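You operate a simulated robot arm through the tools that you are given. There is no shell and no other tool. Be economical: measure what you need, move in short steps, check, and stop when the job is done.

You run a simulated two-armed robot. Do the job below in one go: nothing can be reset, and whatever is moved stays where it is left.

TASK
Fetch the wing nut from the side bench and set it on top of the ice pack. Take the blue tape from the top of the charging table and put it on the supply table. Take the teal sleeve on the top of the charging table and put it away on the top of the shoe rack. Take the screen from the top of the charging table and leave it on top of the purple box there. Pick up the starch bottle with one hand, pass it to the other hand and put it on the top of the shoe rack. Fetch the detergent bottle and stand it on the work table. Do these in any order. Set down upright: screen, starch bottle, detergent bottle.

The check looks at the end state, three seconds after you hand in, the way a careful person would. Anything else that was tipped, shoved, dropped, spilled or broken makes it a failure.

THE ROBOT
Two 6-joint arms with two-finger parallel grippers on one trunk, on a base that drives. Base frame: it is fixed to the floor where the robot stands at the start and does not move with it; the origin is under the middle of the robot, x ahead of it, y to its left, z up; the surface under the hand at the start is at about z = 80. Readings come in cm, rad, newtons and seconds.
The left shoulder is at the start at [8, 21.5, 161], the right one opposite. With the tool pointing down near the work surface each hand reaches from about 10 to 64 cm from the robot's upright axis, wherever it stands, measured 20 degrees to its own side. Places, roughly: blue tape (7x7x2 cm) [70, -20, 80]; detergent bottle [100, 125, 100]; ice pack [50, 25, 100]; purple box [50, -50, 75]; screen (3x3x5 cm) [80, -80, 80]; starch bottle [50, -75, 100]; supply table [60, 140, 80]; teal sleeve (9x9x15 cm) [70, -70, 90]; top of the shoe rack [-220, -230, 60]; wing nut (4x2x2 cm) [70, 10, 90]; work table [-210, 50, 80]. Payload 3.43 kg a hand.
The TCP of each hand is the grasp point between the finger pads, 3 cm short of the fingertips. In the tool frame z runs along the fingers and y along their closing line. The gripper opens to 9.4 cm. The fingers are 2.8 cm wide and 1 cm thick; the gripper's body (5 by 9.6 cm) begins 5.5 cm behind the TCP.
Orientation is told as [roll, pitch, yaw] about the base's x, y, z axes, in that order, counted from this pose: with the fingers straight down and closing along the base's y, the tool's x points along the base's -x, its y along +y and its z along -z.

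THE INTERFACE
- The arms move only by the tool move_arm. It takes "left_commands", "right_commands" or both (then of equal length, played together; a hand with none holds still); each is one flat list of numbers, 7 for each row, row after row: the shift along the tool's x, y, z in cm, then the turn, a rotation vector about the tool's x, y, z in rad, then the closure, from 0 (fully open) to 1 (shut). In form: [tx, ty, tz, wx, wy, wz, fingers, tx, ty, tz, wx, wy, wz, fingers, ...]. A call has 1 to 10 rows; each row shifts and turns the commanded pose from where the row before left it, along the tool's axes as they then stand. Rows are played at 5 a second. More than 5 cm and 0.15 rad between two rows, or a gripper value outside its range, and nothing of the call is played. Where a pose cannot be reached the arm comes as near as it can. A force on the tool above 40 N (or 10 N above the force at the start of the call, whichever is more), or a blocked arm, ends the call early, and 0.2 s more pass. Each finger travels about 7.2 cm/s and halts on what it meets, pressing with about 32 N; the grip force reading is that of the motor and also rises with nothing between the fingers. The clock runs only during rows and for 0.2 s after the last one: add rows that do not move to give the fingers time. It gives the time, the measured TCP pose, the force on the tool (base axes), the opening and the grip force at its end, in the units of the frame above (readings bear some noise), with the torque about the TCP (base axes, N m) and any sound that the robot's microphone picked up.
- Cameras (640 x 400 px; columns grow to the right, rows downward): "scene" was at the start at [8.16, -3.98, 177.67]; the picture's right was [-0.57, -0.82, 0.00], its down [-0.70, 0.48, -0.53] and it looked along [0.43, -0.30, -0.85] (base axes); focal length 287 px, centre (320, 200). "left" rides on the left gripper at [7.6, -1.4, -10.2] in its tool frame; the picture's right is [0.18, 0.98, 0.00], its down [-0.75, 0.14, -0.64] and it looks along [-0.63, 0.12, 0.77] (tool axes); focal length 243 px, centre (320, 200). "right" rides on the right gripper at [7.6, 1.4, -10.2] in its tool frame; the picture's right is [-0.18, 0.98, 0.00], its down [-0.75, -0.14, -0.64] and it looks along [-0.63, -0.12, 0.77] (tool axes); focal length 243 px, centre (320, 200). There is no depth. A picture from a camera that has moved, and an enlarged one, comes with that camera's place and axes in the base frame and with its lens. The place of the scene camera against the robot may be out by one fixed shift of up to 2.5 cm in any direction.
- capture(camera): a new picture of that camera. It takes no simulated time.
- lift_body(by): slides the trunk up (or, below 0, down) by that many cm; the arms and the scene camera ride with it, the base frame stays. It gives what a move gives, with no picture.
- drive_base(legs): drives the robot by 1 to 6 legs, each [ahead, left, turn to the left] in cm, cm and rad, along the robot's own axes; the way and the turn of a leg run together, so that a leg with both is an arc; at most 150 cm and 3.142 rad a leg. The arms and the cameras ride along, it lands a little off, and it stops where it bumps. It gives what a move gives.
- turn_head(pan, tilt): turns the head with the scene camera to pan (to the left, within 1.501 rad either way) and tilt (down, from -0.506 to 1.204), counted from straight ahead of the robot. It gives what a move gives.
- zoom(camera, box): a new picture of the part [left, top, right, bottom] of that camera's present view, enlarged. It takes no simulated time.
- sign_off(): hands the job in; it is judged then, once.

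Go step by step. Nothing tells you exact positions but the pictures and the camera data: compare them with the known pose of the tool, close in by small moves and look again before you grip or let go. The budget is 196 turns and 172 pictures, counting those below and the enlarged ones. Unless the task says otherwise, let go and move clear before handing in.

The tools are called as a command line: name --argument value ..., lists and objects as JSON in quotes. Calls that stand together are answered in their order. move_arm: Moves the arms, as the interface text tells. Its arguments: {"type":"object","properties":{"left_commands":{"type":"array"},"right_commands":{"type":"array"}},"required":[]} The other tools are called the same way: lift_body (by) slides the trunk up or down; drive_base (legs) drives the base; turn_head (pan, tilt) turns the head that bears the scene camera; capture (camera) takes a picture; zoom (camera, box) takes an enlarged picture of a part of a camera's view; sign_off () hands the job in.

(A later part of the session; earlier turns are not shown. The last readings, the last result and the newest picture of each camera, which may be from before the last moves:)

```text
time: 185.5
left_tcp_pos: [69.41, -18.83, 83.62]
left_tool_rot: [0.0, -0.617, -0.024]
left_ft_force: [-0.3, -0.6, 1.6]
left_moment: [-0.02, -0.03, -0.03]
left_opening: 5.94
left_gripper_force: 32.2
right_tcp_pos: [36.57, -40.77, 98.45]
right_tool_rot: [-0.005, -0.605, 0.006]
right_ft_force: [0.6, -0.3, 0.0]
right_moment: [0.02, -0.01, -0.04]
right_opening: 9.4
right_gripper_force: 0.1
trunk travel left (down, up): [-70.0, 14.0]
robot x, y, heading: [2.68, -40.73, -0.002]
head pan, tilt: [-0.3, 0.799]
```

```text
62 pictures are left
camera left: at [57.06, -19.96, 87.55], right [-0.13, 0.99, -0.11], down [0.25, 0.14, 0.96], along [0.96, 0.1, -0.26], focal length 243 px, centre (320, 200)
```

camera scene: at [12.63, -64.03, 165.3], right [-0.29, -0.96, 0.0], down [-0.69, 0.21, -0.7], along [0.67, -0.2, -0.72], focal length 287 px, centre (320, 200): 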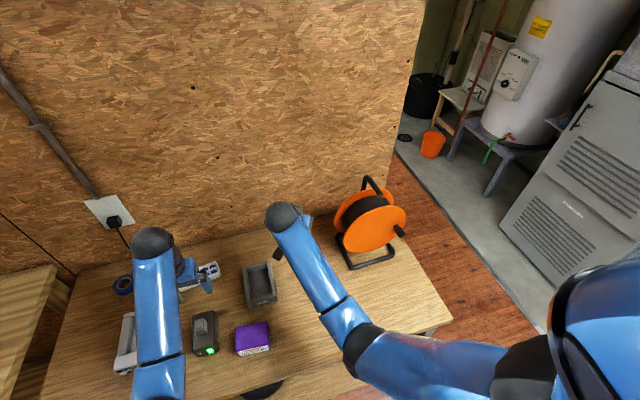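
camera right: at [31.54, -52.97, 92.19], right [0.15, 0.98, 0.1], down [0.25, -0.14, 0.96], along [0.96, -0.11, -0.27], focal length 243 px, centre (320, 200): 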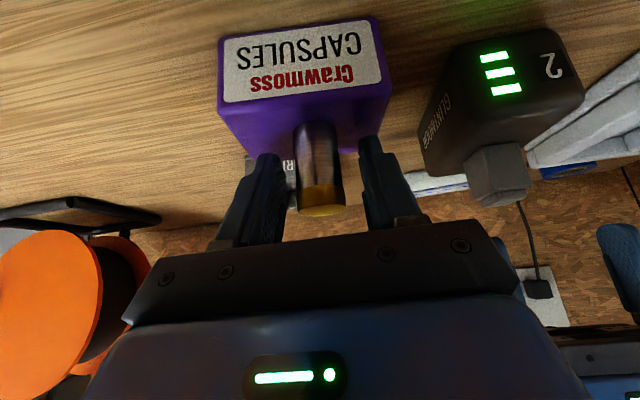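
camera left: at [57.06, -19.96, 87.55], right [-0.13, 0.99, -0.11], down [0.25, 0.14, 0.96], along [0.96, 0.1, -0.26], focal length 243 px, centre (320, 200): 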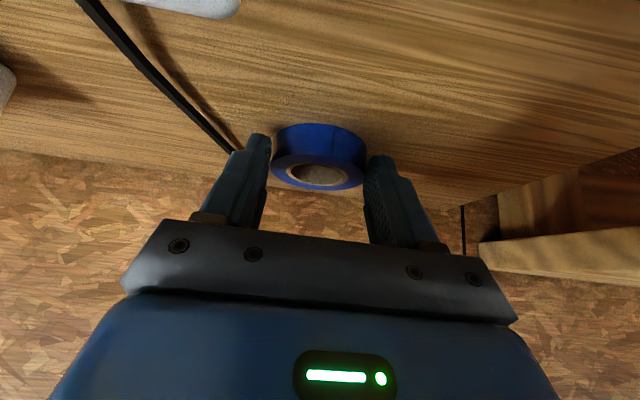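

move_arm --left_commands '[-0.87, 0, -1.22, 0, 0, 0, 0.55, -2, 0, -2.9, 0, 0, 0, 0.55, -2.3, 0, -3.3, 0, 0, 0, 0.55, -2.3, 0, -3.3, 0, 0, 0, 0.55, 0, 0, 0, 0, 0, 0, 0.55]'

capture --camera "left"

```text
time: 186.7
left_tcp_pos: [69.22, -18.94, 96.84]
left_tool_rot: [0.001, -0.614, -0.021]
left_ft_force: [-0.2, -0.2, 0.6]
left_moment: [0.0, -0.02, -0.02]
left_opening: 5.91
left_gripper_force: 32.2
right_tcp_pos: [36.46, -40.77, 98.3]
right_tool_rot: [-0.005, -0.606, 0.002]
right_ft_force: [0.1, 0.2, 0.4]
right_moment: [-0.02, 0.02, 0.02]
right_opening: 9.41
right_gripper_force: 0.1
trunk travel left (down, up): [-70.0, 14.0]
robot x, y, heading: [2.67, -40.3, -0.003]
head pan, tilt: [-0.3, 0.799]
```

```text
61 pictures are left
camera left: at [56.89, -20.07, 100.75], right [-0.13, 0.99, -0.11], down [0.25, 0.14, 0.96], along [0.96, 0.1, -0.26], focal length 243 px, centre (320, 200)
```

left: 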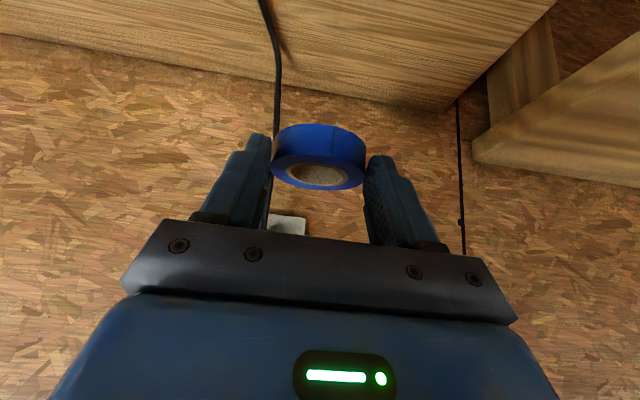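

The tape is held. I raise the trunk, back away and look toward the supply table.

lift_body --by 10

drive_base --legs '[[-70, 0, 0]]'

turn_head --pan 1.1 --tilt 0.4

capture --camera "scene"

```text
time: 188.0
left_tcp_pos: [69.25, -18.81, 106.77]
left_tool_rot: [-0.001, -0.615, -0.023]
left_ft_force: [-0.3, 0.2, 0.5]
left_moment: [0.02, 0.02, 0.03]
left_opening: 5.87
left_gripper_force: 31.9
right_tcp_pos: [36.54, -40.8, 108.36]
right_tool_rot: [-0.005, -0.605, 0.004]
right_ft_force: [-0.1, 0.7, -0.9]
right_moment: [-0.04, -0.02, 0.01]
right_opening: 9.4
right_gripper_force: 0.0
trunk travel left (down, up): [-80.0, 4.0]
robot x, y, heading: [2.34, -40.78, -0.005]
head pan, tilt: [-0.3, 0.799]
```

```text
time: 191.9
left_tcp_pos: [-1.17, -18.73, 106.75]
left_tool_rot: [0.0, -0.614, -0.017]
left_ft_force: [0.2, -0.6, 0.2]
left_moment: [0.0, -0.02, -0.01]
left_opening: 5.86
left_gripper_force: 32.1
right_tcp_pos: [-33.67, -40.67, 108.5]
right_tool_rot: [-0.005, -0.603, 0.008]
right_ft_force: [0.3, 0.3, -0.1]
right_moment: [0.0, -0.01, 0.01]
right_opening: 9.38
right_gripper_force: 0.1
trunk travel left (down, up): [-80.0, 4.0]
robot x, y, heading: [-67.82, -41.06, 0.001]
head pan, tilt: [-0.3, 0.799]
```

```text
time: 193.4
left_tcp_pos: [-1.19, -18.66, 106.72]
left_tool_rot: [-0.001, -0.615, -0.017]
left_ft_force: [0.2, -0.1, -0.8]
left_moment: [0.02, 0.0, -0.01]
left_opening: 5.89
left_gripper_force: 32.2
right_tcp_pos: [-33.66, -40.52, 108.43]
right_tool_rot: [-0.005, -0.606, 0.01]
right_ft_force: [0.4, 0.2, 0.5]
right_moment: [-0.01, -0.02, 0.01]
right_opening: 9.42
right_gripper_force: 0.1
trunk travel left (down, up): [-80.0, 4.0]
robot x, y, heading: [-68.27, -40.58, 0.005]
head pan, tilt: [1.1, 0.4]
```

```text
60 pictures are left
camera scene: at [-61.27, -32.55, 178.81], right [0.89, -0.45, 0.0], down [-0.18, -0.35, -0.92], along [0.42, 0.82, -0.39], focal length 287 px, centre (320, 200)
```

scene: 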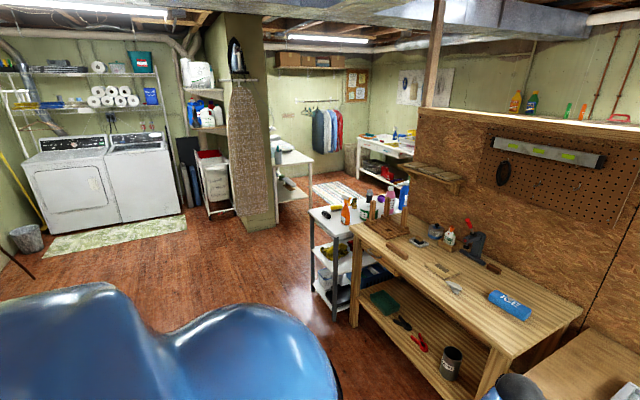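

zoom --camera "scene" --box '[290, 160, 450, 260]'

```text
4.00 times, centred on (370, 210) of scene
camera zoom: at [-61.27, -32.55, 178.81], right [0.89, -0.45, 0.0], down [-0.18, -0.35, -0.92], along [0.42, 0.82, -0.39], focal length 1147 px, centre (120, 160)
```

zoom: 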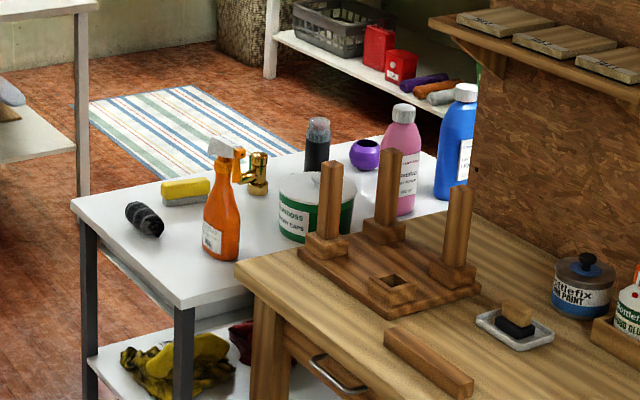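

The supply table spans about x 25–112, y 114–160; the blue bottle at [99, 127] matches the detergent. First the tape: I drive to the table's left end.

drive_base --legs '[[0, 142, 0], [25, 0, 0]]'

turn_head --pan 0.3 --tilt 0.7

capture --camera "scene"

```text
time: 201.8
left_tcp_pos: [22.91, 122.48, 106.95]
left_tool_rot: [0.001, -0.619, -0.013]
left_ft_force: [-0.6, 1.4, -0.8]
left_moment: [-0.01, -0.02, 0.0]
left_opening: 5.87
left_gripper_force: 31.8
right_tcp_pos: [-9.59, 100.5, 108.56]
right_tool_rot: [-0.006, -0.609, 0.013]
right_ft_force: [-0.4, 0.2, 0.1]
right_moment: [-0.04, -0.03, 0.0]
right_opening: 9.4
right_gripper_force: 0.1
trunk travel left (down, up): [-80.0, 4.0]
robot x, y, heading: [-43.17, 100.16, 0.009]
head pan, tilt: [1.1, 0.4]
```

```text
time: 203.0
left_tcp_pos: [23.04, 122.61, 106.75]
left_tool_rot: [-0.002, -0.614, -0.015]
left_ft_force: [-0.2, 0.1, -0.6]
left_moment: [0.05, -0.01, -0.06]
left_opening: 5.88
left_gripper_force: 32.3
right_tcp_pos: [-9.37, 100.41, 108.48]
right_tool_rot: [-0.007, -0.606, 0.012]
right_ft_force: [0.0, -0.2, -0.1]
right_moment: [0.01, -0.01, -0.01]
right_opening: 9.41
right_gripper_force: 0.1
trunk travel left (down, up): [-80.0, 4.0]
robot x, y, heading: [-43.74, 100.46, 0.008]
head pan, tilt: [0.3, 0.7]
```

```text
58 pictures are left
camera scene: at [-32.91, 102.8, 176.13], right [0.3, -0.95, 0.0], down [-0.61, -0.2, -0.77], along [0.73, 0.23, -0.64], focal length 287 px, centre (320, 200)
```

scene: 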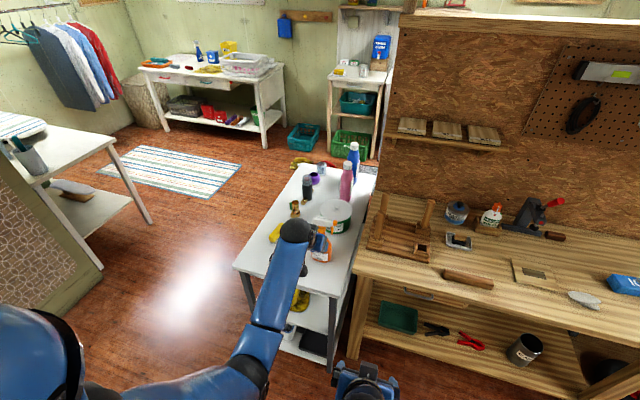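

zoom --camera "scene" --box '[220, 130, 400, 290]'

capture --camera "left"

```text
2.50 times, centred on (310, 210) of scene
camera zoom: at [-32.91, 102.8, 176.13], right [0.3, -0.95, 0.0], down [-0.61, -0.2, -0.77], along [0.73, 0.23, -0.64], focal length 717 px, centre (345, 175)
```

zoom: 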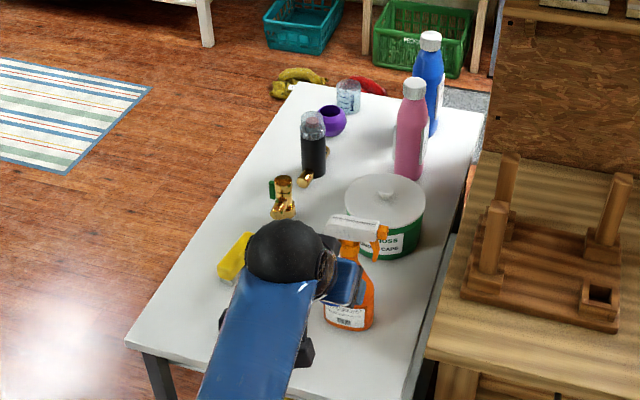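

```text
56 pictures are left
camera left: at [10.86, 121.33, 110.73], right [-0.14, 0.98, -0.11], down [0.25, 0.14, 0.96], along [0.96, 0.1, -0.26], focal length 243 px, centre (320, 200)
```

left: 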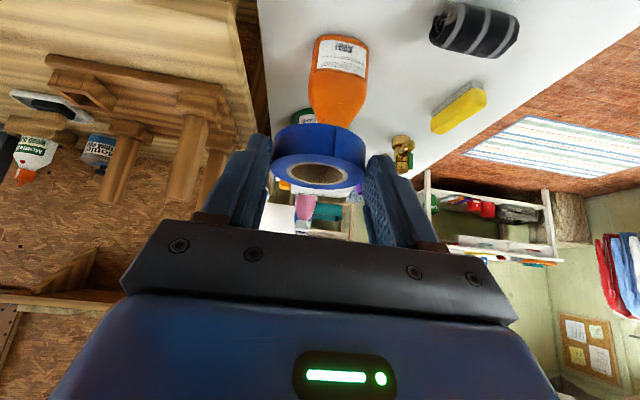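

move_arm --left_commands '[3.53, 0, -2.5, 0, 0, 0, 0.6, 3.53, 0, -2.5, 0, 0, 0, 0.6, 3.53, 0, -2.5, 0, 0, 0, 0.6, 4.6, 0, 0.79, 0, 0, 0, 0.6, 4.6, 0, 0.79, 0, 0, 0, 0.6, 4.6, 0, 0.79, 0, 0, 0, 0.6, 4.6, 0, 0.79, 0, 0, 0, 0.6, 0, 0, 0, 0, 0, 0, 0.6]'

drive_base --legs '[[32, 0, -0.008]]'

capture --camera "left"

```text
time: 204.8
left_tcp_pos: [-3.1, 122.86, 93.79]
left_tool_rot: [-0.001, -0.615, -0.014]
left_ft_force: [-0.3, -0.7, -0.3]
left_moment: [0.01, 0.0, 0.0]
left_opening: 5.87
left_gripper_force: 32.3
right_tcp_pos: [-9.32, 100.49, 108.41]
right_tool_rot: [-0.004, -0.606, 0.013]
right_ft_force: [-0.2, -0.1, 0.1]
right_moment: [0.02, -0.01, 0.04]
right_opening: 9.39
right_gripper_force: 0.1
trunk travel left (down, up): [-80.0, 4.0]
robot x, y, heading: [-43.54, 99.89, 0.008]
head pan, tilt: [0.3, 0.7]
```

```text
time: 206.9
left_tcp_pos: [28.97, 122.9, 93.89]
left_tool_rot: [0.0, -0.617, -0.019]
left_ft_force: [-0.3, -0.2, -0.2]
left_moment: [0.01, 0.01, 0.02]
left_opening: 5.86
left_gripper_force: 32.0
right_tcp_pos: [22.61, 100.46, 108.6]
right_tool_rot: [-0.005, -0.608, 0.007]
right_ft_force: [-0.6, -0.6, 0.6]
right_moment: [0.02, -0.01, 0.01]
right_opening: 9.42
right_gripper_force: 0.1
trunk travel left (down, up): [-80.0, 4.0]
robot x, y, heading: [-11.76, 100.36, 0.005]
head pan, tilt: [0.3, 0.7]
```

```text
55 pictures are left
camera left: at [16.72, 121.65, 97.79], right [-0.13, 0.99, -0.11], down [0.25, 0.14, 0.96], along [0.96, 0.1, -0.26], focal length 243 px, centre (320, 200)
```

left: 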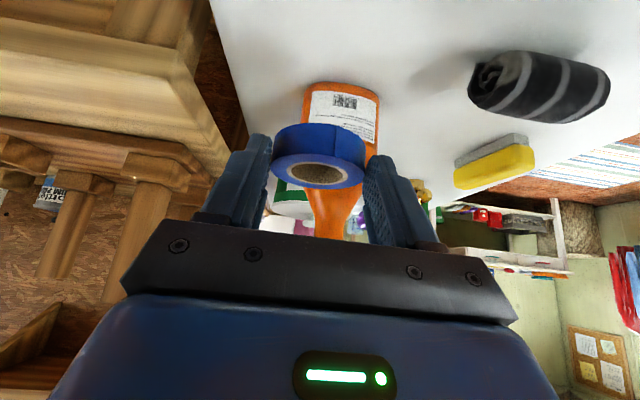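

move_arm --left_commands '[1.85, 0, 2.6, 0, 0, 0, 0.6, 1.85, 0, 2.6, 0, 0, 0, 0.6, 1.75, 0, 2.45, 0, 0, 0, 0.6, 0, 0, 0, 0, 0, 0, 0.6]'

move_arm --left_commands '[0.25, 0, 0.35, 0, 0, 0, 0.6, 0, 0, 0, 0, 0, 0, 0.6]'

```text
time: 207.9
left_tcp_pos: [29.25, 122.83, 84.39]
left_tool_rot: [-0.001, -0.614, -0.02]
left_ft_force: [-0.5, -0.6, -0.9]
left_moment: [0.02, 0.02, -0.01]
left_opening: 5.87
left_gripper_force: 31.6
right_tcp_pos: [22.93, 100.45, 108.43]
right_tool_rot: [-0.006, -0.607, 0.007]
right_ft_force: [0.1, 0.3, -0.7]
right_moment: [-0.01, -0.01, 0.01]
right_opening: 9.39
right_gripper_force: 0.0
trunk travel left (down, up): [-80.0, 4.0]
robot x, y, heading: [-11.4, 100.19, 0.003]
head pan, tilt: [0.3, 0.7]
```

```text
time: 208.5
left_tcp_pos: [29.17, 122.96, 84.0]
left_tool_rot: [-0.001, -0.616, -0.017]
left_ft_force: [-0.2, 0.7, 0.4]
left_moment: [-0.02, 0.02, 0.03]
left_opening: 5.87
left_gripper_force: 32.1
right_tcp_pos: [22.92, 100.58, 108.53]
right_tool_rot: [-0.006, -0.605, 0.007]
right_ft_force: [0.2, 0.2, 0.9]
right_moment: [0.03, 0.01, -0.01]
right_opening: 9.4
right_gripper_force: 0.1
trunk travel left (down, up): [-80.0, 4.0]
robot x, y, heading: [-11.67, 100.44, 0.004]
head pan, tilt: [0.3, 0.7]
```

move_arm --left_commands '[0.2, 0, 0.3, 0, 0, 0, 0.6, 0, 0, 0, 0, 0, 0, 0.6]'

capture --camera "left"

```text
time: 209.1
left_tcp_pos: [29.28, 122.92, 83.79]
left_tool_rot: [0.0, -0.616, -0.018]
left_ft_force: [-1.4, -1.1, 2.5]
left_moment: [0.1, -0.12, 0.03]
left_opening: 5.88
left_gripper_force: 32.0
right_tcp_pos: [22.84, 100.42, 108.6]
right_tool_rot: [-0.006, -0.604, 0.006]
right_ft_force: [0.4, 0.0, -0.5]
right_moment: [-0.01, 0.01, 0.01]
right_opening: 9.4
right_gripper_force: 0.0
trunk travel left (down, up): [-80.0, 4.0]
robot x, y, heading: [-11.47, 100.25, 0.008]
head pan, tilt: [0.3, 0.7]
```

```text
54 pictures are left
camera left: at [16.92, 121.7, 87.67], right [-0.13, 0.99, -0.11], down [0.25, 0.14, 0.96], along [0.96, 0.1, -0.26], focal length 243 px, centre (320, 200)
```

left: 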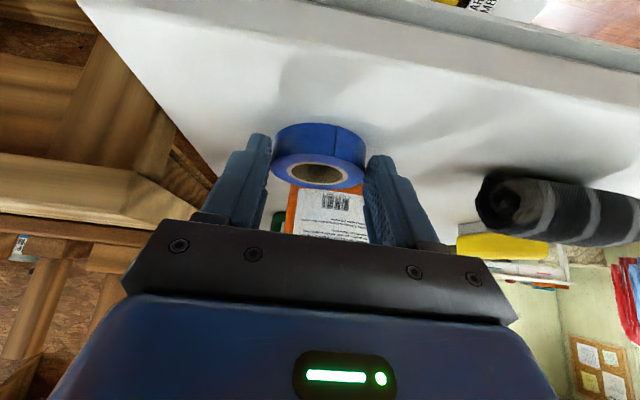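

The tape touches the table. I open and withdraw.

move_arm --left_commands '[0, 0, 0, 0, 0, 0, 0.3, 0, 0, 0, 0, 0, 0, 0.2, 0, 0, 0, 0, 0, 0, 0.1, 0, 0, 0, 0, 0, 0, 0.1, 0, 0, -3, 0, 0, 0, 0.1, 0, 0, -4, 0, 0, 0, 0.1, 0, 0, -4, 0, 0, 0, 0.1, 0, 0, 0, 0, 0, 0, 0.1]'

capture --camera "left"

```text
time: 210.9
left_tcp_pos: [22.89, 122.76, 92.49]
left_tool_rot: [0.001, -0.615, -0.02]
left_ft_force: [0.0, -0.4, 0.5]
left_moment: [0.03, -0.04, 0.02]
left_opening: 8.45
left_gripper_force: 0.0
right_tcp_pos: [22.88, 100.5, 108.49]
right_tool_rot: [-0.005, -0.606, 0.007]
right_ft_force: [-0.2, 0.7, 0.7]
right_moment: [0.03, -0.02, 0.0]
right_opening: 9.4
right_gripper_force: 0.1
trunk travel left (down, up): [-80.0, 4.0]
robot x, y, heading: [-11.35, 100.22, 0.004]
head pan, tilt: [0.3, 0.7]
```

```text
53 pictures are left
camera left: at [10.66, 121.66, 96.48], right [-0.13, 0.99, -0.11], down [0.25, 0.14, 0.96], along [0.96, 0.1, -0.26], focal length 243 px, centre (320, 200)
```

left: 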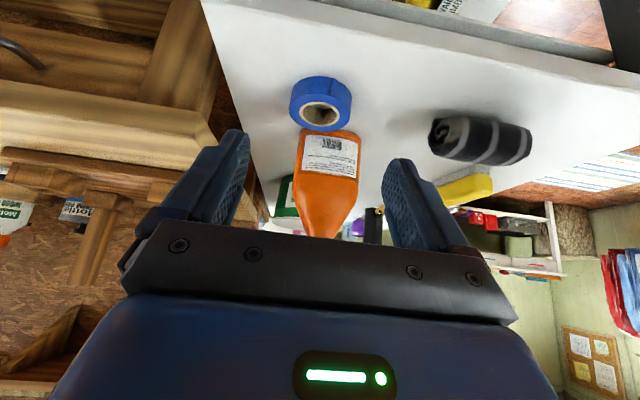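

Tape placed. Now I drive around the supply table to its far end for the detergent bottle.

drive_base --legs '[[-40, 0, -0.005], [0, 115, 0], [150, 0, 0], [72, 0, 0]]'

turn_head --pan -1.4 --tilt 0.5

capture --camera "scene"

```text
time: 228.8
left_tcp_pos: [196.16, 237.62, 92.65]
left_tool_rot: [0.001, -0.616, -0.026]
left_ft_force: [0.3, 0.5, 0.3]
left_moment: [0.01, -0.04, -0.03]
left_opening: 8.47
left_gripper_force: 0.1
right_tcp_pos: [195.78, 215.32, 108.64]
right_tool_rot: [-0.004, -0.611, 0.001]
right_ft_force: [-0.6, -0.7, 0.6]
right_moment: [0.0, -0.02, 0.01]
right_opening: 9.41
right_gripper_force: 0.0
trunk travel left (down, up): [-80.0, 4.0]
robot x, y, heading: [161.98, 215.41, -0.005]
head pan, tilt: [0.3, 0.7]
stopped in leg 4: the robot was blocked; the commanded pose is now the measured one
```

```text
time: 230.6
left_tcp_pos: [196.63, 237.73, 92.44]
left_tool_rot: [-0.002, -0.615, -0.026]
left_ft_force: [0.9, 0.2, 0.3]
left_moment: [0.02, 0.03, 0.01]
left_opening: 8.46
left_gripper_force: 0.0
right_tcp_pos: [196.36, 215.39, 108.48]
right_tool_rot: [-0.007, -0.607, 0.001]
right_ft_force: [-1.1, -0.1, 0.2]
right_moment: [0.01, -0.03, 0.02]
right_opening: 9.41
right_gripper_force: 0.1
trunk travel left (down, up): [-80.0, 4.0]
robot x, y, heading: [162.53, 215.55, -0.006]
head pan, tilt: [-1.4, 0.499]
```

```text
52 pictures are left
camera scene: at [166.26, 206.41, 177.9], right [-0.99, -0.17, 0.0], down [-0.08, 0.47, -0.88], along [0.15, -0.87, -0.48], focal length 287 px, centre (320, 200)
```

scene: 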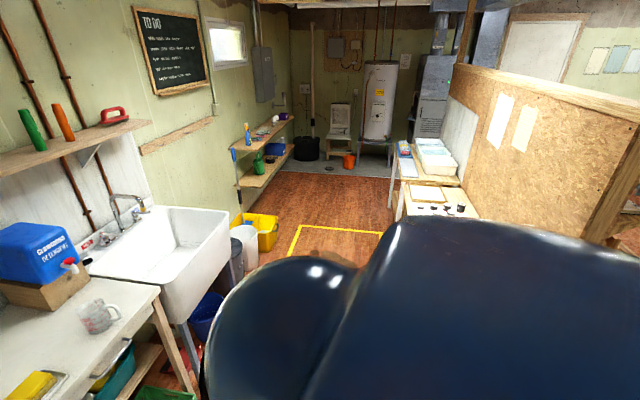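

The base bumped something. I look ahead to see what.

turn_head --pan -0.3 --tilt 0.9

capture --camera "scene"

```text
time: 231.9
left_tcp_pos: [196.56, 237.62, 92.48]
left_tool_rot: [0.0, -0.614, -0.026]
left_ft_force: [-0.7, 0.5, -0.2]
left_moment: [0.01, 0.02, 0.01]
left_opening: 8.47
left_gripper_force: 0.0
right_tcp_pos: [196.35, 215.2, 108.63]
right_tool_rot: [-0.007, -0.606, 0.0]
right_ft_force: [1.1, 0.1, 0.0]
right_moment: [0.0, -0.01, 0.02]
right_opening: 9.4
right_gripper_force: 0.0
trunk travel left (down, up): [-80.0, 4.0]
robot x, y, heading: [162.36, 215.31, -0.004]
head pan, tilt: [-0.3, 0.901]
```

```text
51 pictures are left
camera scene: at [171.92, 213.11, 174.52], right [-0.3, -0.95, 0.0], down [-0.75, 0.24, -0.62], along [0.59, -0.19, -0.78], focal length 287 px, centre (320, 200)
```

scene: 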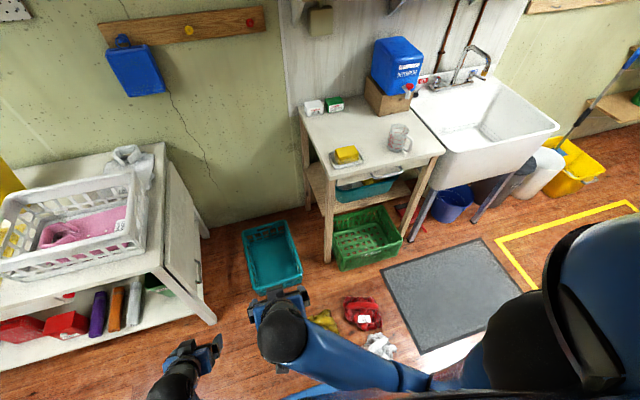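

drive_base --legs '[[-8, 0, 0], [0, 0, 3.13]]'

turn_head --pan 0.7 --tilt 0.7

capture --camera "scene"

```text
time: 240.3
left_tcp_pos: [119.59, 193.85, 92.38]
left_tool_rot: [0.0, -0.613, 3.102]
left_ft_force: [-0.4, -0.4, 0.1]
left_moment: [0.03, 0.0, 0.01]
left_opening: 8.43
left_gripper_force: 0.2
right_tcp_pos: [120.09, 216.22, 108.49]
right_tool_rot: [-0.004, -0.606, 3.128]
right_ft_force: [0.4, 0.4, 0.7]
right_moment: [-0.02, 0.01, 0.03]
right_opening: 9.4
right_gripper_force: 0.1
trunk travel left (down, up): [-80.0, 4.0]
robot x, y, heading: [154.14, 215.34, 3.128]
head pan, tilt: [-0.3, 0.901]
```

```text
time: 241.6
left_tcp_pos: [119.59, 193.64, 92.41]
left_tool_rot: [0.001, -0.615, 3.102]
left_ft_force: [-0.2, 0.0, -0.7]
left_moment: [-0.02, -0.02, -0.01]
left_opening: 8.44
left_gripper_force: 0.0
right_tcp_pos: [120.1, 216.05, 108.44]
right_tool_rot: [-0.005, -0.605, 3.128]
right_ft_force: [0.1, -0.2, -0.4]
right_moment: [-0.01, 0.0, 0.01]
right_opening: 9.43
right_gripper_force: 0.1
trunk travel left (down, up): [-80.0, 4.0]
robot x, y, heading: [154.34, 215.24, 3.124]
head pan, tilt: [0.7, 0.7]
```

```text
50 pictures are left
camera scene: at [144.12, 210.13, 176.13], right [-0.63, 0.78, 0.0], down [0.5, 0.41, -0.76], along [-0.59, -0.48, -0.64], focal length 287 px, centre (320, 200)
```

scene: 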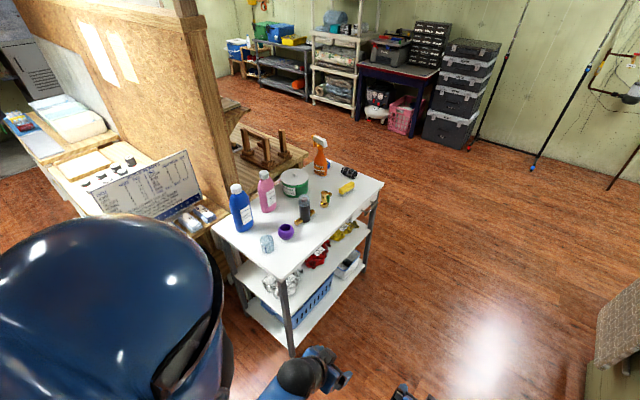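

I see the blue bottle at about [94, 123], near the table's far end. I turn toward it and approach diagonally.

drive_base --legs '[[0, 0, 0.459], [0, 62, 0], [8, 0, 0]]'

turn_head --pan 0.3 --tilt 0.85

capture --camera "scene"

capture --camera "right"

```text
time: 244.6
left_tcp_pos: [140.55, 164.44, 92.91]
left_tool_rot: [0.016, -0.619, -2.74]
left_ft_force: [0.2, 0.2, -0.1]
left_moment: [-0.04, 0.0, 0.05]
left_opening: 8.46
left_gripper_force: 0.0
right_tcp_pos: [131.16, 185.18, 108.61]
right_tool_rot: [0.009, -0.61, -2.713]
right_ft_force: [0.0, 0.9, -0.4]
right_moment: [-0.06, 0.03, 0.07]
right_opening: 9.41
right_gripper_force: 0.0
trunk travel left (down, up): [-80.0, 4.0]
robot x, y, heading: [162.31, 198.17, -2.707]
head pan, tilt: [0.7, 0.7]
stopped in leg 2: the robot was blocked; the commanded pose is now the measured one
```

```text
time: 245.5
left_tcp_pos: [140.91, 163.03, 92.42]
left_tool_rot: [-0.003, -0.615, -2.728]
left_ft_force: [-0.5, -0.8, -0.4]
left_moment: [0.0, -0.03, -0.02]
left_opening: 8.44
left_gripper_force: 0.1
right_tcp_pos: [131.61, 183.48, 108.33]
right_tool_rot: [-0.01, -0.605, -2.7]
right_ft_force: [0.5, 0.1, 0.7]
right_moment: [0.03, 0.02, -0.04]
right_opening: 9.39
right_gripper_force: 0.0
trunk travel left (down, up): [-80.0, 4.0]
robot x, y, heading: [162.71, 198.15, -2.708]
head pan, tilt: [0.3, 0.85]
```

```text
49 pictures are left
camera scene: at [153.71, 190.98, 174.9], right [-0.67, 0.74, 0.0], down [0.56, 0.5, -0.66], along [-0.49, -0.44, -0.75], focal length 287 px, centre (320, 200)
```

scene: 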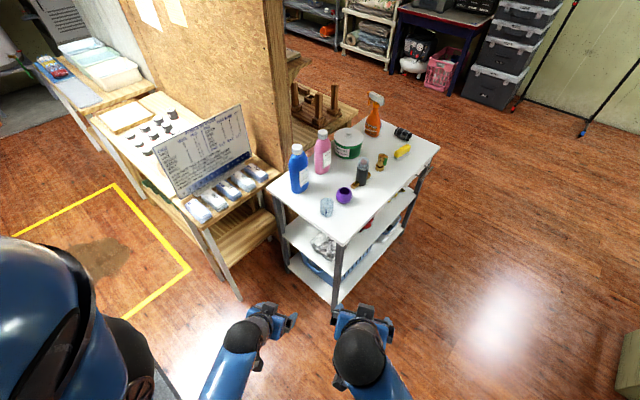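

```text
48 pictures are left
camera right: at [143.21, 187.25, 112.47], right [0.28, -0.96, 0.1], down [-0.29, 0.01, 0.96], along [-0.92, -0.29, -0.27], focal length 243 px, centre (320, 200)
```

right: 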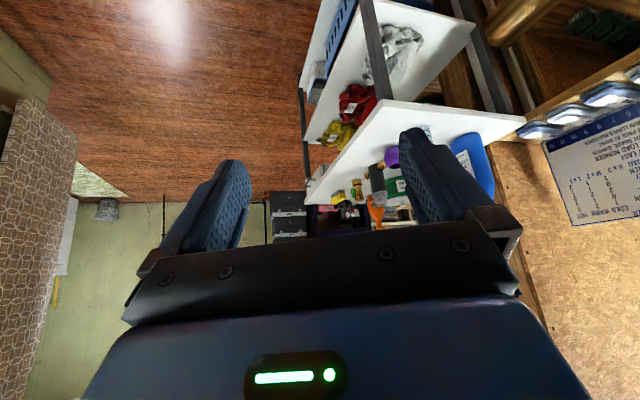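

The floor rag or mat seems to block on that side; I take a path farther from it with a slightly larger turn.

move_arm --left_commands '[0, 0, -3, 0, 0, 0, 0, 0, 0, -3, 0, 0, 0, 0, 0, 0, 0, 0, 0, 0, 0]'

drive_base --legs '[[34, 0, 0], [0, 0, 0.208]]'

turn_head --pan 0.0 --tilt 0.85

capture --camera "scene"

```text
time: 246.3
left_tcp_pos: [144.01, 164.33, 97.4]
left_tool_rot: [-0.001, -0.613, -2.729]
left_ft_force: [0.4, -0.3, 0.3]
left_moment: [0.02, 0.0, -0.03]
left_opening: 9.41
left_gripper_force: 0.1
right_tcp_pos: [131.37, 183.45, 108.3]
right_tool_rot: [-0.011, -0.604, -2.701]
right_ft_force: [-0.5, -0.2, 0.8]
right_moment: [0.03, -0.01, 0.0]
right_opening: 9.41
right_gripper_force: 0.1
trunk travel left (down, up): [-80.0, 4.0]
robot x, y, heading: [162.39, 197.99, -2.708]
head pan, tilt: [0.3, 0.85]
```

```text
time: 249.3
left_tcp_pos: [119.47, 146.74, 97.41]
left_tool_rot: [0.0, -0.613, -2.524]
left_ft_force: [-0.4, -0.2, -0.4]
left_moment: [-0.02, -0.01, -0.05]
left_opening: 9.4
left_gripper_force: 0.1
right_tcp_pos: [103.35, 162.91, 108.48]
right_tool_rot: [-0.006, -0.606, -2.499]
right_ft_force: [0.5, 0.1, -0.1]
right_moment: [0.02, -0.01, 0.0]
right_opening: 9.41
right_gripper_force: 0.0
trunk travel left (down, up): [-80.0, 4.0]
robot x, y, heading: [131.05, 183.46, -2.499]
head pan, tilt: [0.3, 0.85]
```

```text
time: 250.1
left_tcp_pos: [119.55, 146.67, 97.38]
left_tool_rot: [0.0, -0.615, -2.523]
left_ft_force: [1.2, -0.1, 0.0]
left_moment: [0.01, -0.04, 0.02]
left_opening: 9.42
left_gripper_force: 0.0
right_tcp_pos: [103.58, 162.98, 108.35]
right_tool_rot: [-0.006, -0.606, -2.494]
right_ft_force: [0.7, 0.1, -0.1]
right_moment: [0.02, 0.02, 0.0]
right_opening: 9.42
right_gripper_force: 0.0
trunk travel left (down, up): [-80.0, 4.0]
robot x, y, heading: [130.74, 183.38, -2.502]
head pan, tilt: [0.0, 0.85]
```

```text
47 pictures are left
camera scene: at [121.62, 176.7, 174.9], right [-0.6, 0.8, 0.0], down [0.6, 0.45, -0.66], along [-0.53, -0.39, -0.75], focal length 287 px, centre (320, 200)
```

scene: 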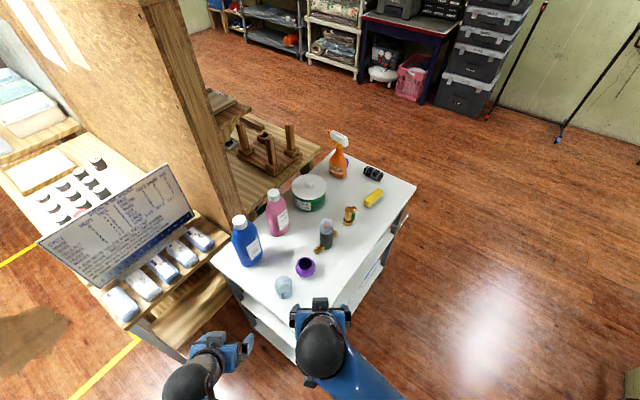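

drive_base --legs '[[0, 38, 0]]'

capture --camera "right"

capture --camera "scene"

```text
time: 252.5
left_tcp_pos: [141.99, 116.68, 97.49]
left_tool_rot: [0.005, -0.616, -2.521]
left_ft_force: [-0.1, -0.4, -0.7]
left_moment: [0.02, -0.02, 0.02]
left_opening: 9.38
left_gripper_force: 0.0
right_tcp_pos: [125.84, 133.02, 108.45]
right_tool_rot: [-0.003, -0.605, -2.495]
right_ft_force: [0.1, 0.4, -0.3]
right_moment: [-0.02, -0.03, -0.01]
right_opening: 9.37
right_gripper_force: 0.1
trunk travel left (down, up): [-80.0, 4.0]
robot x, y, heading: [153.45, 153.03, -2.5]
head pan, tilt: [0.0, 0.85]
```

```text
46 pictures are left
camera right: at [136.37, 139.08, 112.46], right [0.47, -0.88, 0.1], down [-0.29, -0.04, 0.96], along [-0.83, -0.48, -0.27], focal length 243 px, centre (320, 200)
```

right: 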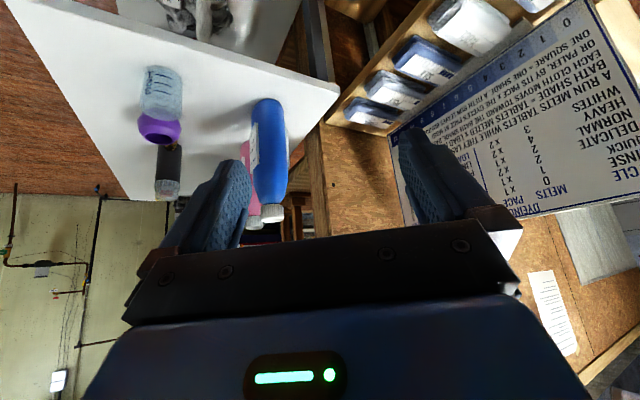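

```text
45 pictures are left
camera scene: at [143.95, 146.88, 174.9], right [-0.6, 0.8, 0.0], down [0.6, 0.45, -0.66], along [-0.53, -0.4, -0.75], focal length 287 px, centre (320, 200)
```

scene: 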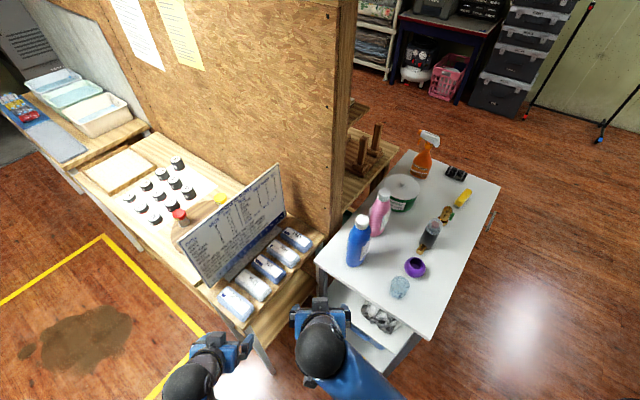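

zoom --camera "scene" --box '[320, 180, 440, 300]'

```text
3.33 times, centred on (380, 240) of scene
camera zoom: at [143.95, 146.88, 174.9], right [-0.6, 0.8, 0.0], down [0.6, 0.45, -0.66], along [-0.53, -0.4, -0.75], focal length 956 px, centre (120, 67)
```

zoom: 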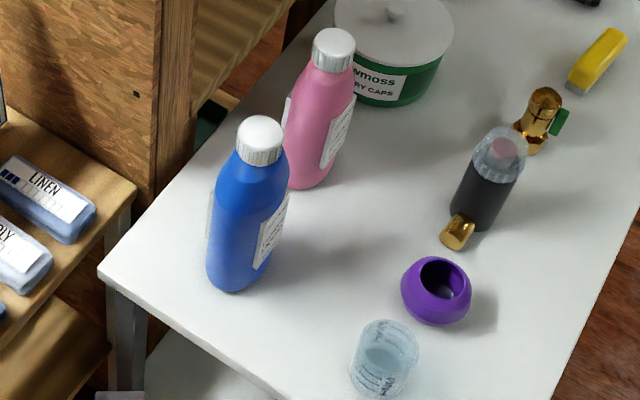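

Blue bottle at about [95, 125.5]. I shift the right hand in line with it, lower and approach.

move_arm --right_commands '[0, -4.1, 0, 0, -0.05, 0, 0, 0, -4.1, 0, 0, -0.05, 0, 0, 0, -4.1, 0, 0, -0.05, 0, 0, 0.42, 0, 4.54, 0, 0, 0, 0, 0.42, 0, 4.54, 0, 0, 0, 0, 0.42, 0, 4.54, 0, 0, 0, 0, 0.42, 0, 4.54, 0, 0, 0, 0, 0, 0, 0, 0, 0, 0, 0]'

capture --camera "right"

```text
time: 254.3
left_tcp_pos: [142.14, 116.46, 97.48]
left_tool_rot: [-0.001, -0.615, -2.521]
left_ft_force: [-0.5, -0.9, 0.2]
left_moment: [-0.01, 0.0, -0.03]
left_opening: 9.42
left_gripper_force: 0.1
right_tcp_pos: [109.43, 135.81, 93.98]
right_tool_rot: [-0.007, -0.756, -2.493]
right_ft_force: [-0.2, 0.2, 0.5]
right_moment: [0.01, 0.0, 0.04]
right_opening: 9.41
right_gripper_force: 0.0
trunk travel left (down, up): [-80.0, 4.0]
robot x, y, heading: [153.18, 152.81, -2.498]
head pan, tilt: [0.0, 0.85]
```

```text
43 pictures are left
camera right: at [120.28, 142.26, 96.16], right [0.48, -0.87, 0.12], down [-0.17, 0.04, 0.98], along [-0.86, -0.5, -0.12], focal length 243 px, centre (320, 200)
```

right: 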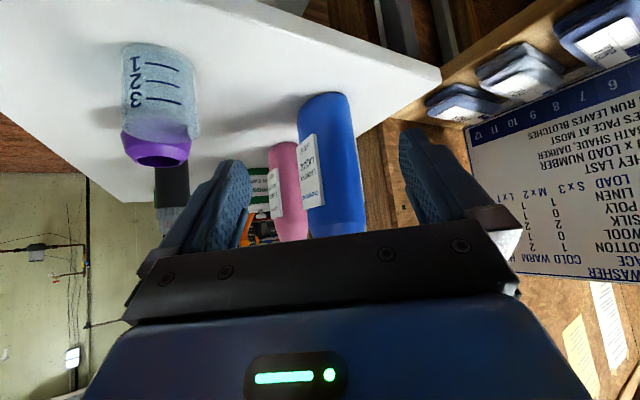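

move_arm --right_commands '[-2.12, 0, 3.08, 0, 0, 0, 0, -2.12, 0, 3.08, 0, 0, 0, 0, -2.12, 0, 3.08, 0, 0, 0, 0, 0, 0, 0, 0, 0, 0, 0]'

capture --camera "right"

```text
time: 255.3
left_tcp_pos: [142.12, 116.58, 97.42]
left_tool_rot: [0.001, -0.614, -2.521]
left_ft_force: [0.0, 0.5, 0.0]
left_moment: [-0.01, 0.03, 0.0]
left_opening: 9.39
left_gripper_force: 0.1
right_tcp_pos: [100.77, 129.36, 91.8]
right_tool_rot: [-0.007, -0.756, -2.493]
right_ft_force: [0.7, 0.2, -0.1]
right_moment: [0.01, -0.01, -0.01]
right_opening: 9.4
right_gripper_force: 0.2
trunk travel left (down, up): [-80.0, 4.0]
robot x, y, heading: [153.56, 152.63, -2.496]
head pan, tilt: [0.0, 0.85]
```

```text
42 pictures are left
camera right: at [111.74, 135.75, 93.91], right [0.48, -0.87, 0.12], down [-0.17, 0.04, 0.98], along [-0.86, -0.5, -0.12], focal length 243 px, centre (320, 200)
```

right: 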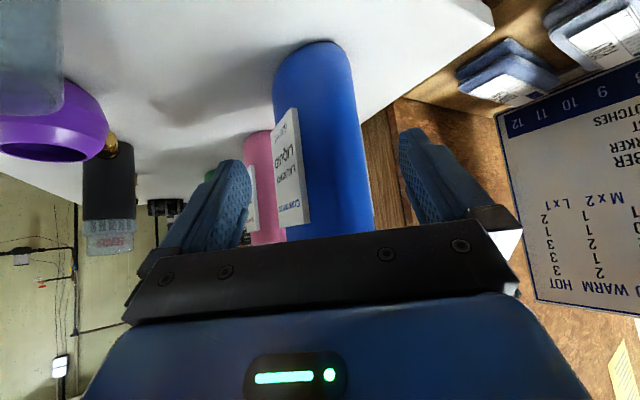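

The label reads "LIQUID LAUNDRY…" – the detergent. I advance the last 7.5 cm and close.

move_arm --right_commands '[-2.2, 0.15, 3.1, 0, 0, 0, 0, -2.2, 0.1, 3.1, 0, 0, 0, 0, 0, 0, 0, 0, 0, 0, 0.1, 0, 0, 0, 0, 0, 0, 0.3, 0, 0, 0, 0, 0, 0, 0.45, 0, 0, 0, 0, 0, 0, 0.45]'

capture --camera "right"

```text
time: 256.7
left_tcp_pos: [141.94, 116.53, 97.44]
left_tool_rot: [-0.001, -0.614, -2.52]
left_ft_force: [0.0, -0.7, -0.4]
left_moment: [-0.01, 0.02, 0.0]
left_opening: 9.4
left_gripper_force: 0.0
right_tcp_pos: [95.0, 124.64, 90.39]
right_tool_rot: [-0.007, -0.755, -2.491]
right_ft_force: [-1.0, 2.0, 1.2]
right_moment: [0.17, 0.18, -0.05]
right_opening: 7.67
right_gripper_force: 31.9
trunk travel left (down, up): [-80.0, 4.0]
robot x, y, heading: [153.58, 153.01, -2.503]
head pan, tilt: [0.0, 0.85]
```

```text
41 pictures are left
camera right: at [105.9, 131.06, 92.51], right [0.48, -0.87, 0.12], down [-0.17, 0.04, 0.98], along [-0.86, -0.5, -0.12], focal length 243 px, centre (320, 200)
```

right: 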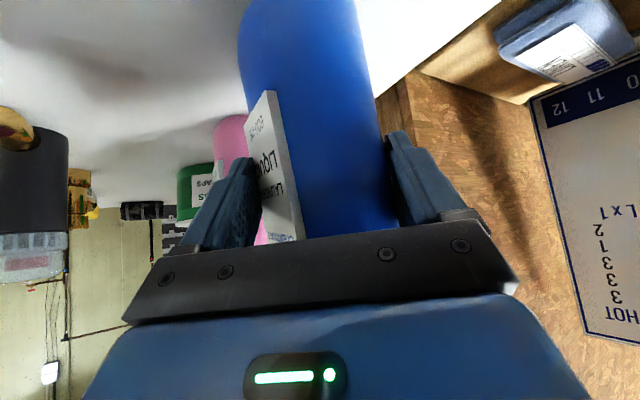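

move_arm --right_commands '[-1.0, 0, -1.1, 0, 0, 0, 0.5, -1.05, 0, -1.1, 0, 0, 0, 0.5, 0, 0, 0, 0, 0, 0, 0.5]'

capture --camera "right"

```text
time: 257.5
left_tcp_pos: [142.06, 116.51, 97.35]
left_tool_rot: [-0.001, -0.616, -2.521]
left_ft_force: [-0.4, 0.1, 0.4]
left_moment: [0.01, -0.01, 0.01]
left_opening: 9.41
left_gripper_force: 0.1
right_tcp_pos: [95.09, 124.44, 93.22]
right_tool_rot: [-0.007, -0.752, -2.489]
right_ft_force: [0.5, 0.1, -4.8]
right_moment: [0.1, -0.15, 0.02]
right_opening: 6.64
right_gripper_force: 31.9
trunk travel left (down, up): [-80.0, 4.0]
robot x, y, heading: [153.46, 153.24, -2.502]
head pan, tilt: [0.0, 0.85]
```

```text
40 pictures are left
camera right: at [105.98, 131.03, 95.34], right [0.48, -0.87, 0.12], down [-0.17, 0.04, 0.98], along [-0.86, -0.5, -0.13], focal length 243 px, centre (320, 200)
```

right: 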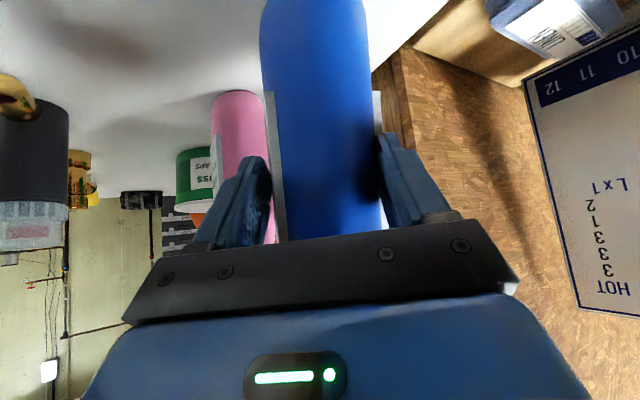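

Held well (about 5 N). I lift it and retract the arm.

move_arm --right_commands '[-1.37, 0, -1.45, 0, 0, 0, 0.6, -1.37, 0, -1.45, 0, 0, 0, 0.6, -1.37, 0, -1.45, 0, 0, 0, 0.6, 3.05, 0, -2.85, 0, 0, 0, 0.6, 3.05, 0, -2.85, 0, 0, 0, 0.6, 3.05, 0, -2.85, 0, 0, 0, 0.6, 3.05, 0, -2.85, 0, 0, 0, 0.6, 3.05, 0, -2.85, 0, 0, 0, 0.6, 3.05, 0, -2.85, 0, 0, 0, 0.6, 0, 0, 0, 0, 0, 0, 0.6]'

capture --camera "scene"

```text
time: 259.7
left_tcp_pos: [142.02, 116.58, 97.39]
left_tool_rot: [-0.001, -0.613, -2.52]
left_ft_force: [0.4, 0.6, 0.1]
left_moment: [0.02, 0.0, 0.01]
left_opening: 9.39
left_gripper_force: 0.1
right_tcp_pos: [114.85, 139.78, 99.31]
right_tool_rot: [-0.006, -0.755, -2.492]
right_ft_force: [0.3, -0.6, -5.5]
right_moment: [0.09, -0.13, 0.01]
right_opening: 6.59
right_gripper_force: 31.8
trunk travel left (down, up): [-80.0, 4.0]
robot x, y, heading: [153.13, 152.64, -2.498]
head pan, tilt: [0.0, 0.85]
```

```text
39 pictures are left
camera scene: at [144.05, 146.51, 174.89], right [-0.6, 0.8, 0.0], down [0.6, 0.45, -0.66], along [-0.53, -0.4, -0.75], focal length 287 px, centre (320, 200)
```

scene: 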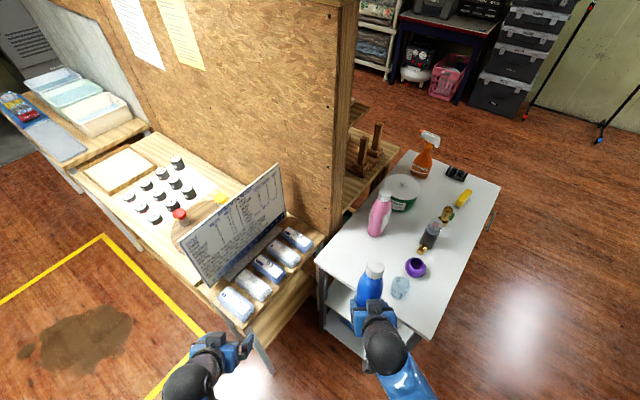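

I sidestep right away from the corner, turn to face -x and drive back around the table.

drive_base --legs '[[0, -55, 0], [0, 0, -0.643], [0, -18, 0]]'

turn_head --pan 0.0 --tilt 0.5

capture --camera "scene"

```text
time: 265.7
left_tcp_pos: [89.87, 192.43, 97.35]
left_tool_rot: [-0.003, -0.615, 3.104]
left_ft_force: [0.4, -0.2, -1.0]
left_moment: [0.05, 0.0, -0.04]
left_opening: 9.4
left_gripper_force: 0.0
right_tcp_pos: [82.66, 227.41, 99.32]
right_tool_rot: [-0.012, -0.754, 3.135]
right_ft_force: [0.5, -1.2, -5.6]
right_moment: [0.03, -0.17, -0.02]
right_opening: 6.59
right_gripper_force: 32.0
trunk travel left (down, up): [-80.0, 4.0]
robot x, y, heading: [121.13, 214.69, 3.124]
head pan, tilt: [0.0, 0.85]
```

```text
time: 266.6
left_tcp_pos: [89.84, 192.72, 97.36]
left_tool_rot: [0.003, -0.614, 3.104]
left_ft_force: [-0.3, 0.6, 0.1]
left_moment: [0.01, 0.02, 0.0]
left_opening: 9.38
left_gripper_force: 0.0
right_tcp_pos: [82.67, 227.82, 99.33]
right_tool_rot: [-0.005, -0.754, 3.132]
right_ft_force: [-0.1, 0.4, -4.8]
right_moment: [0.0, -0.15, -0.02]
right_opening: 6.58
right_gripper_force: 31.6
trunk travel left (down, up): [-80.0, 4.0]
robot x, y, heading: [121.14, 214.84, 3.123]
head pan, tilt: [0.0, 0.499]
```

```text
38 pictures are left
camera scene: at [108.52, 214.94, 177.89], right [0.02, 1.0, 0.0], down [0.48, -0.01, -0.88], along [-0.88, 0.01, -0.48], focal length 287 px, centre (320, 200)
```

scene: 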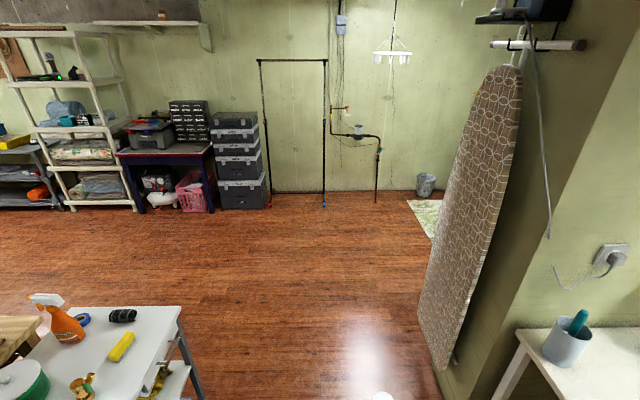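

drive_base --legs '[[0, 0, 0.018], [150, 0, 0], [28, 0, 0], [0, 150, 0]]'

turn_head --pan 0.1 --tilt 0.6

capture --camera "scene"

```text
time: 282.8
left_tcp_pos: [-86.98, 43.64, 97.35]
left_tool_rot: [0.004, -0.613, 3.116]
left_ft_force: [0.1, -0.2, 0.2]
left_moment: [0.03, -0.01, -0.01]
left_opening: 9.4
left_gripper_force: 0.1
right_tcp_pos: [-94.63, 78.57, 99.4]
right_tool_rot: [-0.008, -0.755, -3.137]
right_ft_force: [0.1, 0.8, -5.0]
right_moment: [-0.02, -0.16, -0.02]
right_opening: 6.59
right_gripper_force: 31.5
trunk travel left (down, up): [-80.0, 4.0]
robot x, y, heading: [-55.97, 65.78, 3.137]
head pan, tilt: [0.0, 0.499]
```

```text
time: 283.5
left_tcp_pos: [-87.01, 43.57, 97.41]
left_tool_rot: [0.001, -0.614, 3.115]
left_ft_force: [-0.8, 0.4, 0.4]
left_moment: [0.01, -0.02, 0.0]
left_opening: 9.39
left_gripper_force: 0.1
right_tcp_pos: [-94.54, 78.45, 99.19]
right_tool_rot: [-0.007, -0.754, -3.139]
right_ft_force: [-0.2, 0.2, -5.6]
right_moment: [0.0, -0.15, 0.03]
right_opening: 6.59
right_gripper_force: 32.2
trunk travel left (down, up): [-80.0, 4.0]
robot x, y, heading: [-56.25, 66.48, 3.142]
head pan, tilt: [0.099, 0.6]
```

```text
37 pictures are left
camera scene: at [-68.3, 65.16, 176.99], right [-0.1, 1.0, 0.0], down [0.56, 0.05, -0.83], along [-0.82, -0.08, -0.57], focal length 287 px, centre (320, 200)
```

scene: 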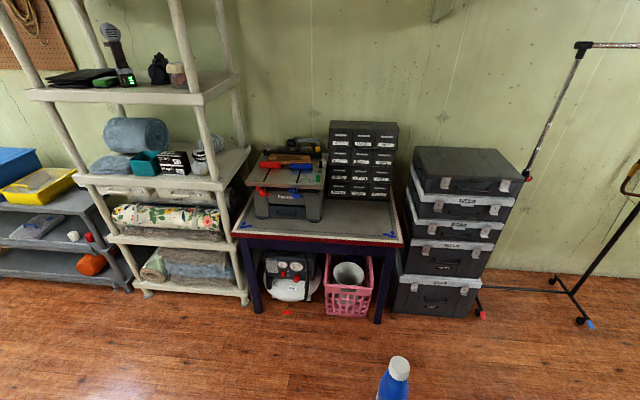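

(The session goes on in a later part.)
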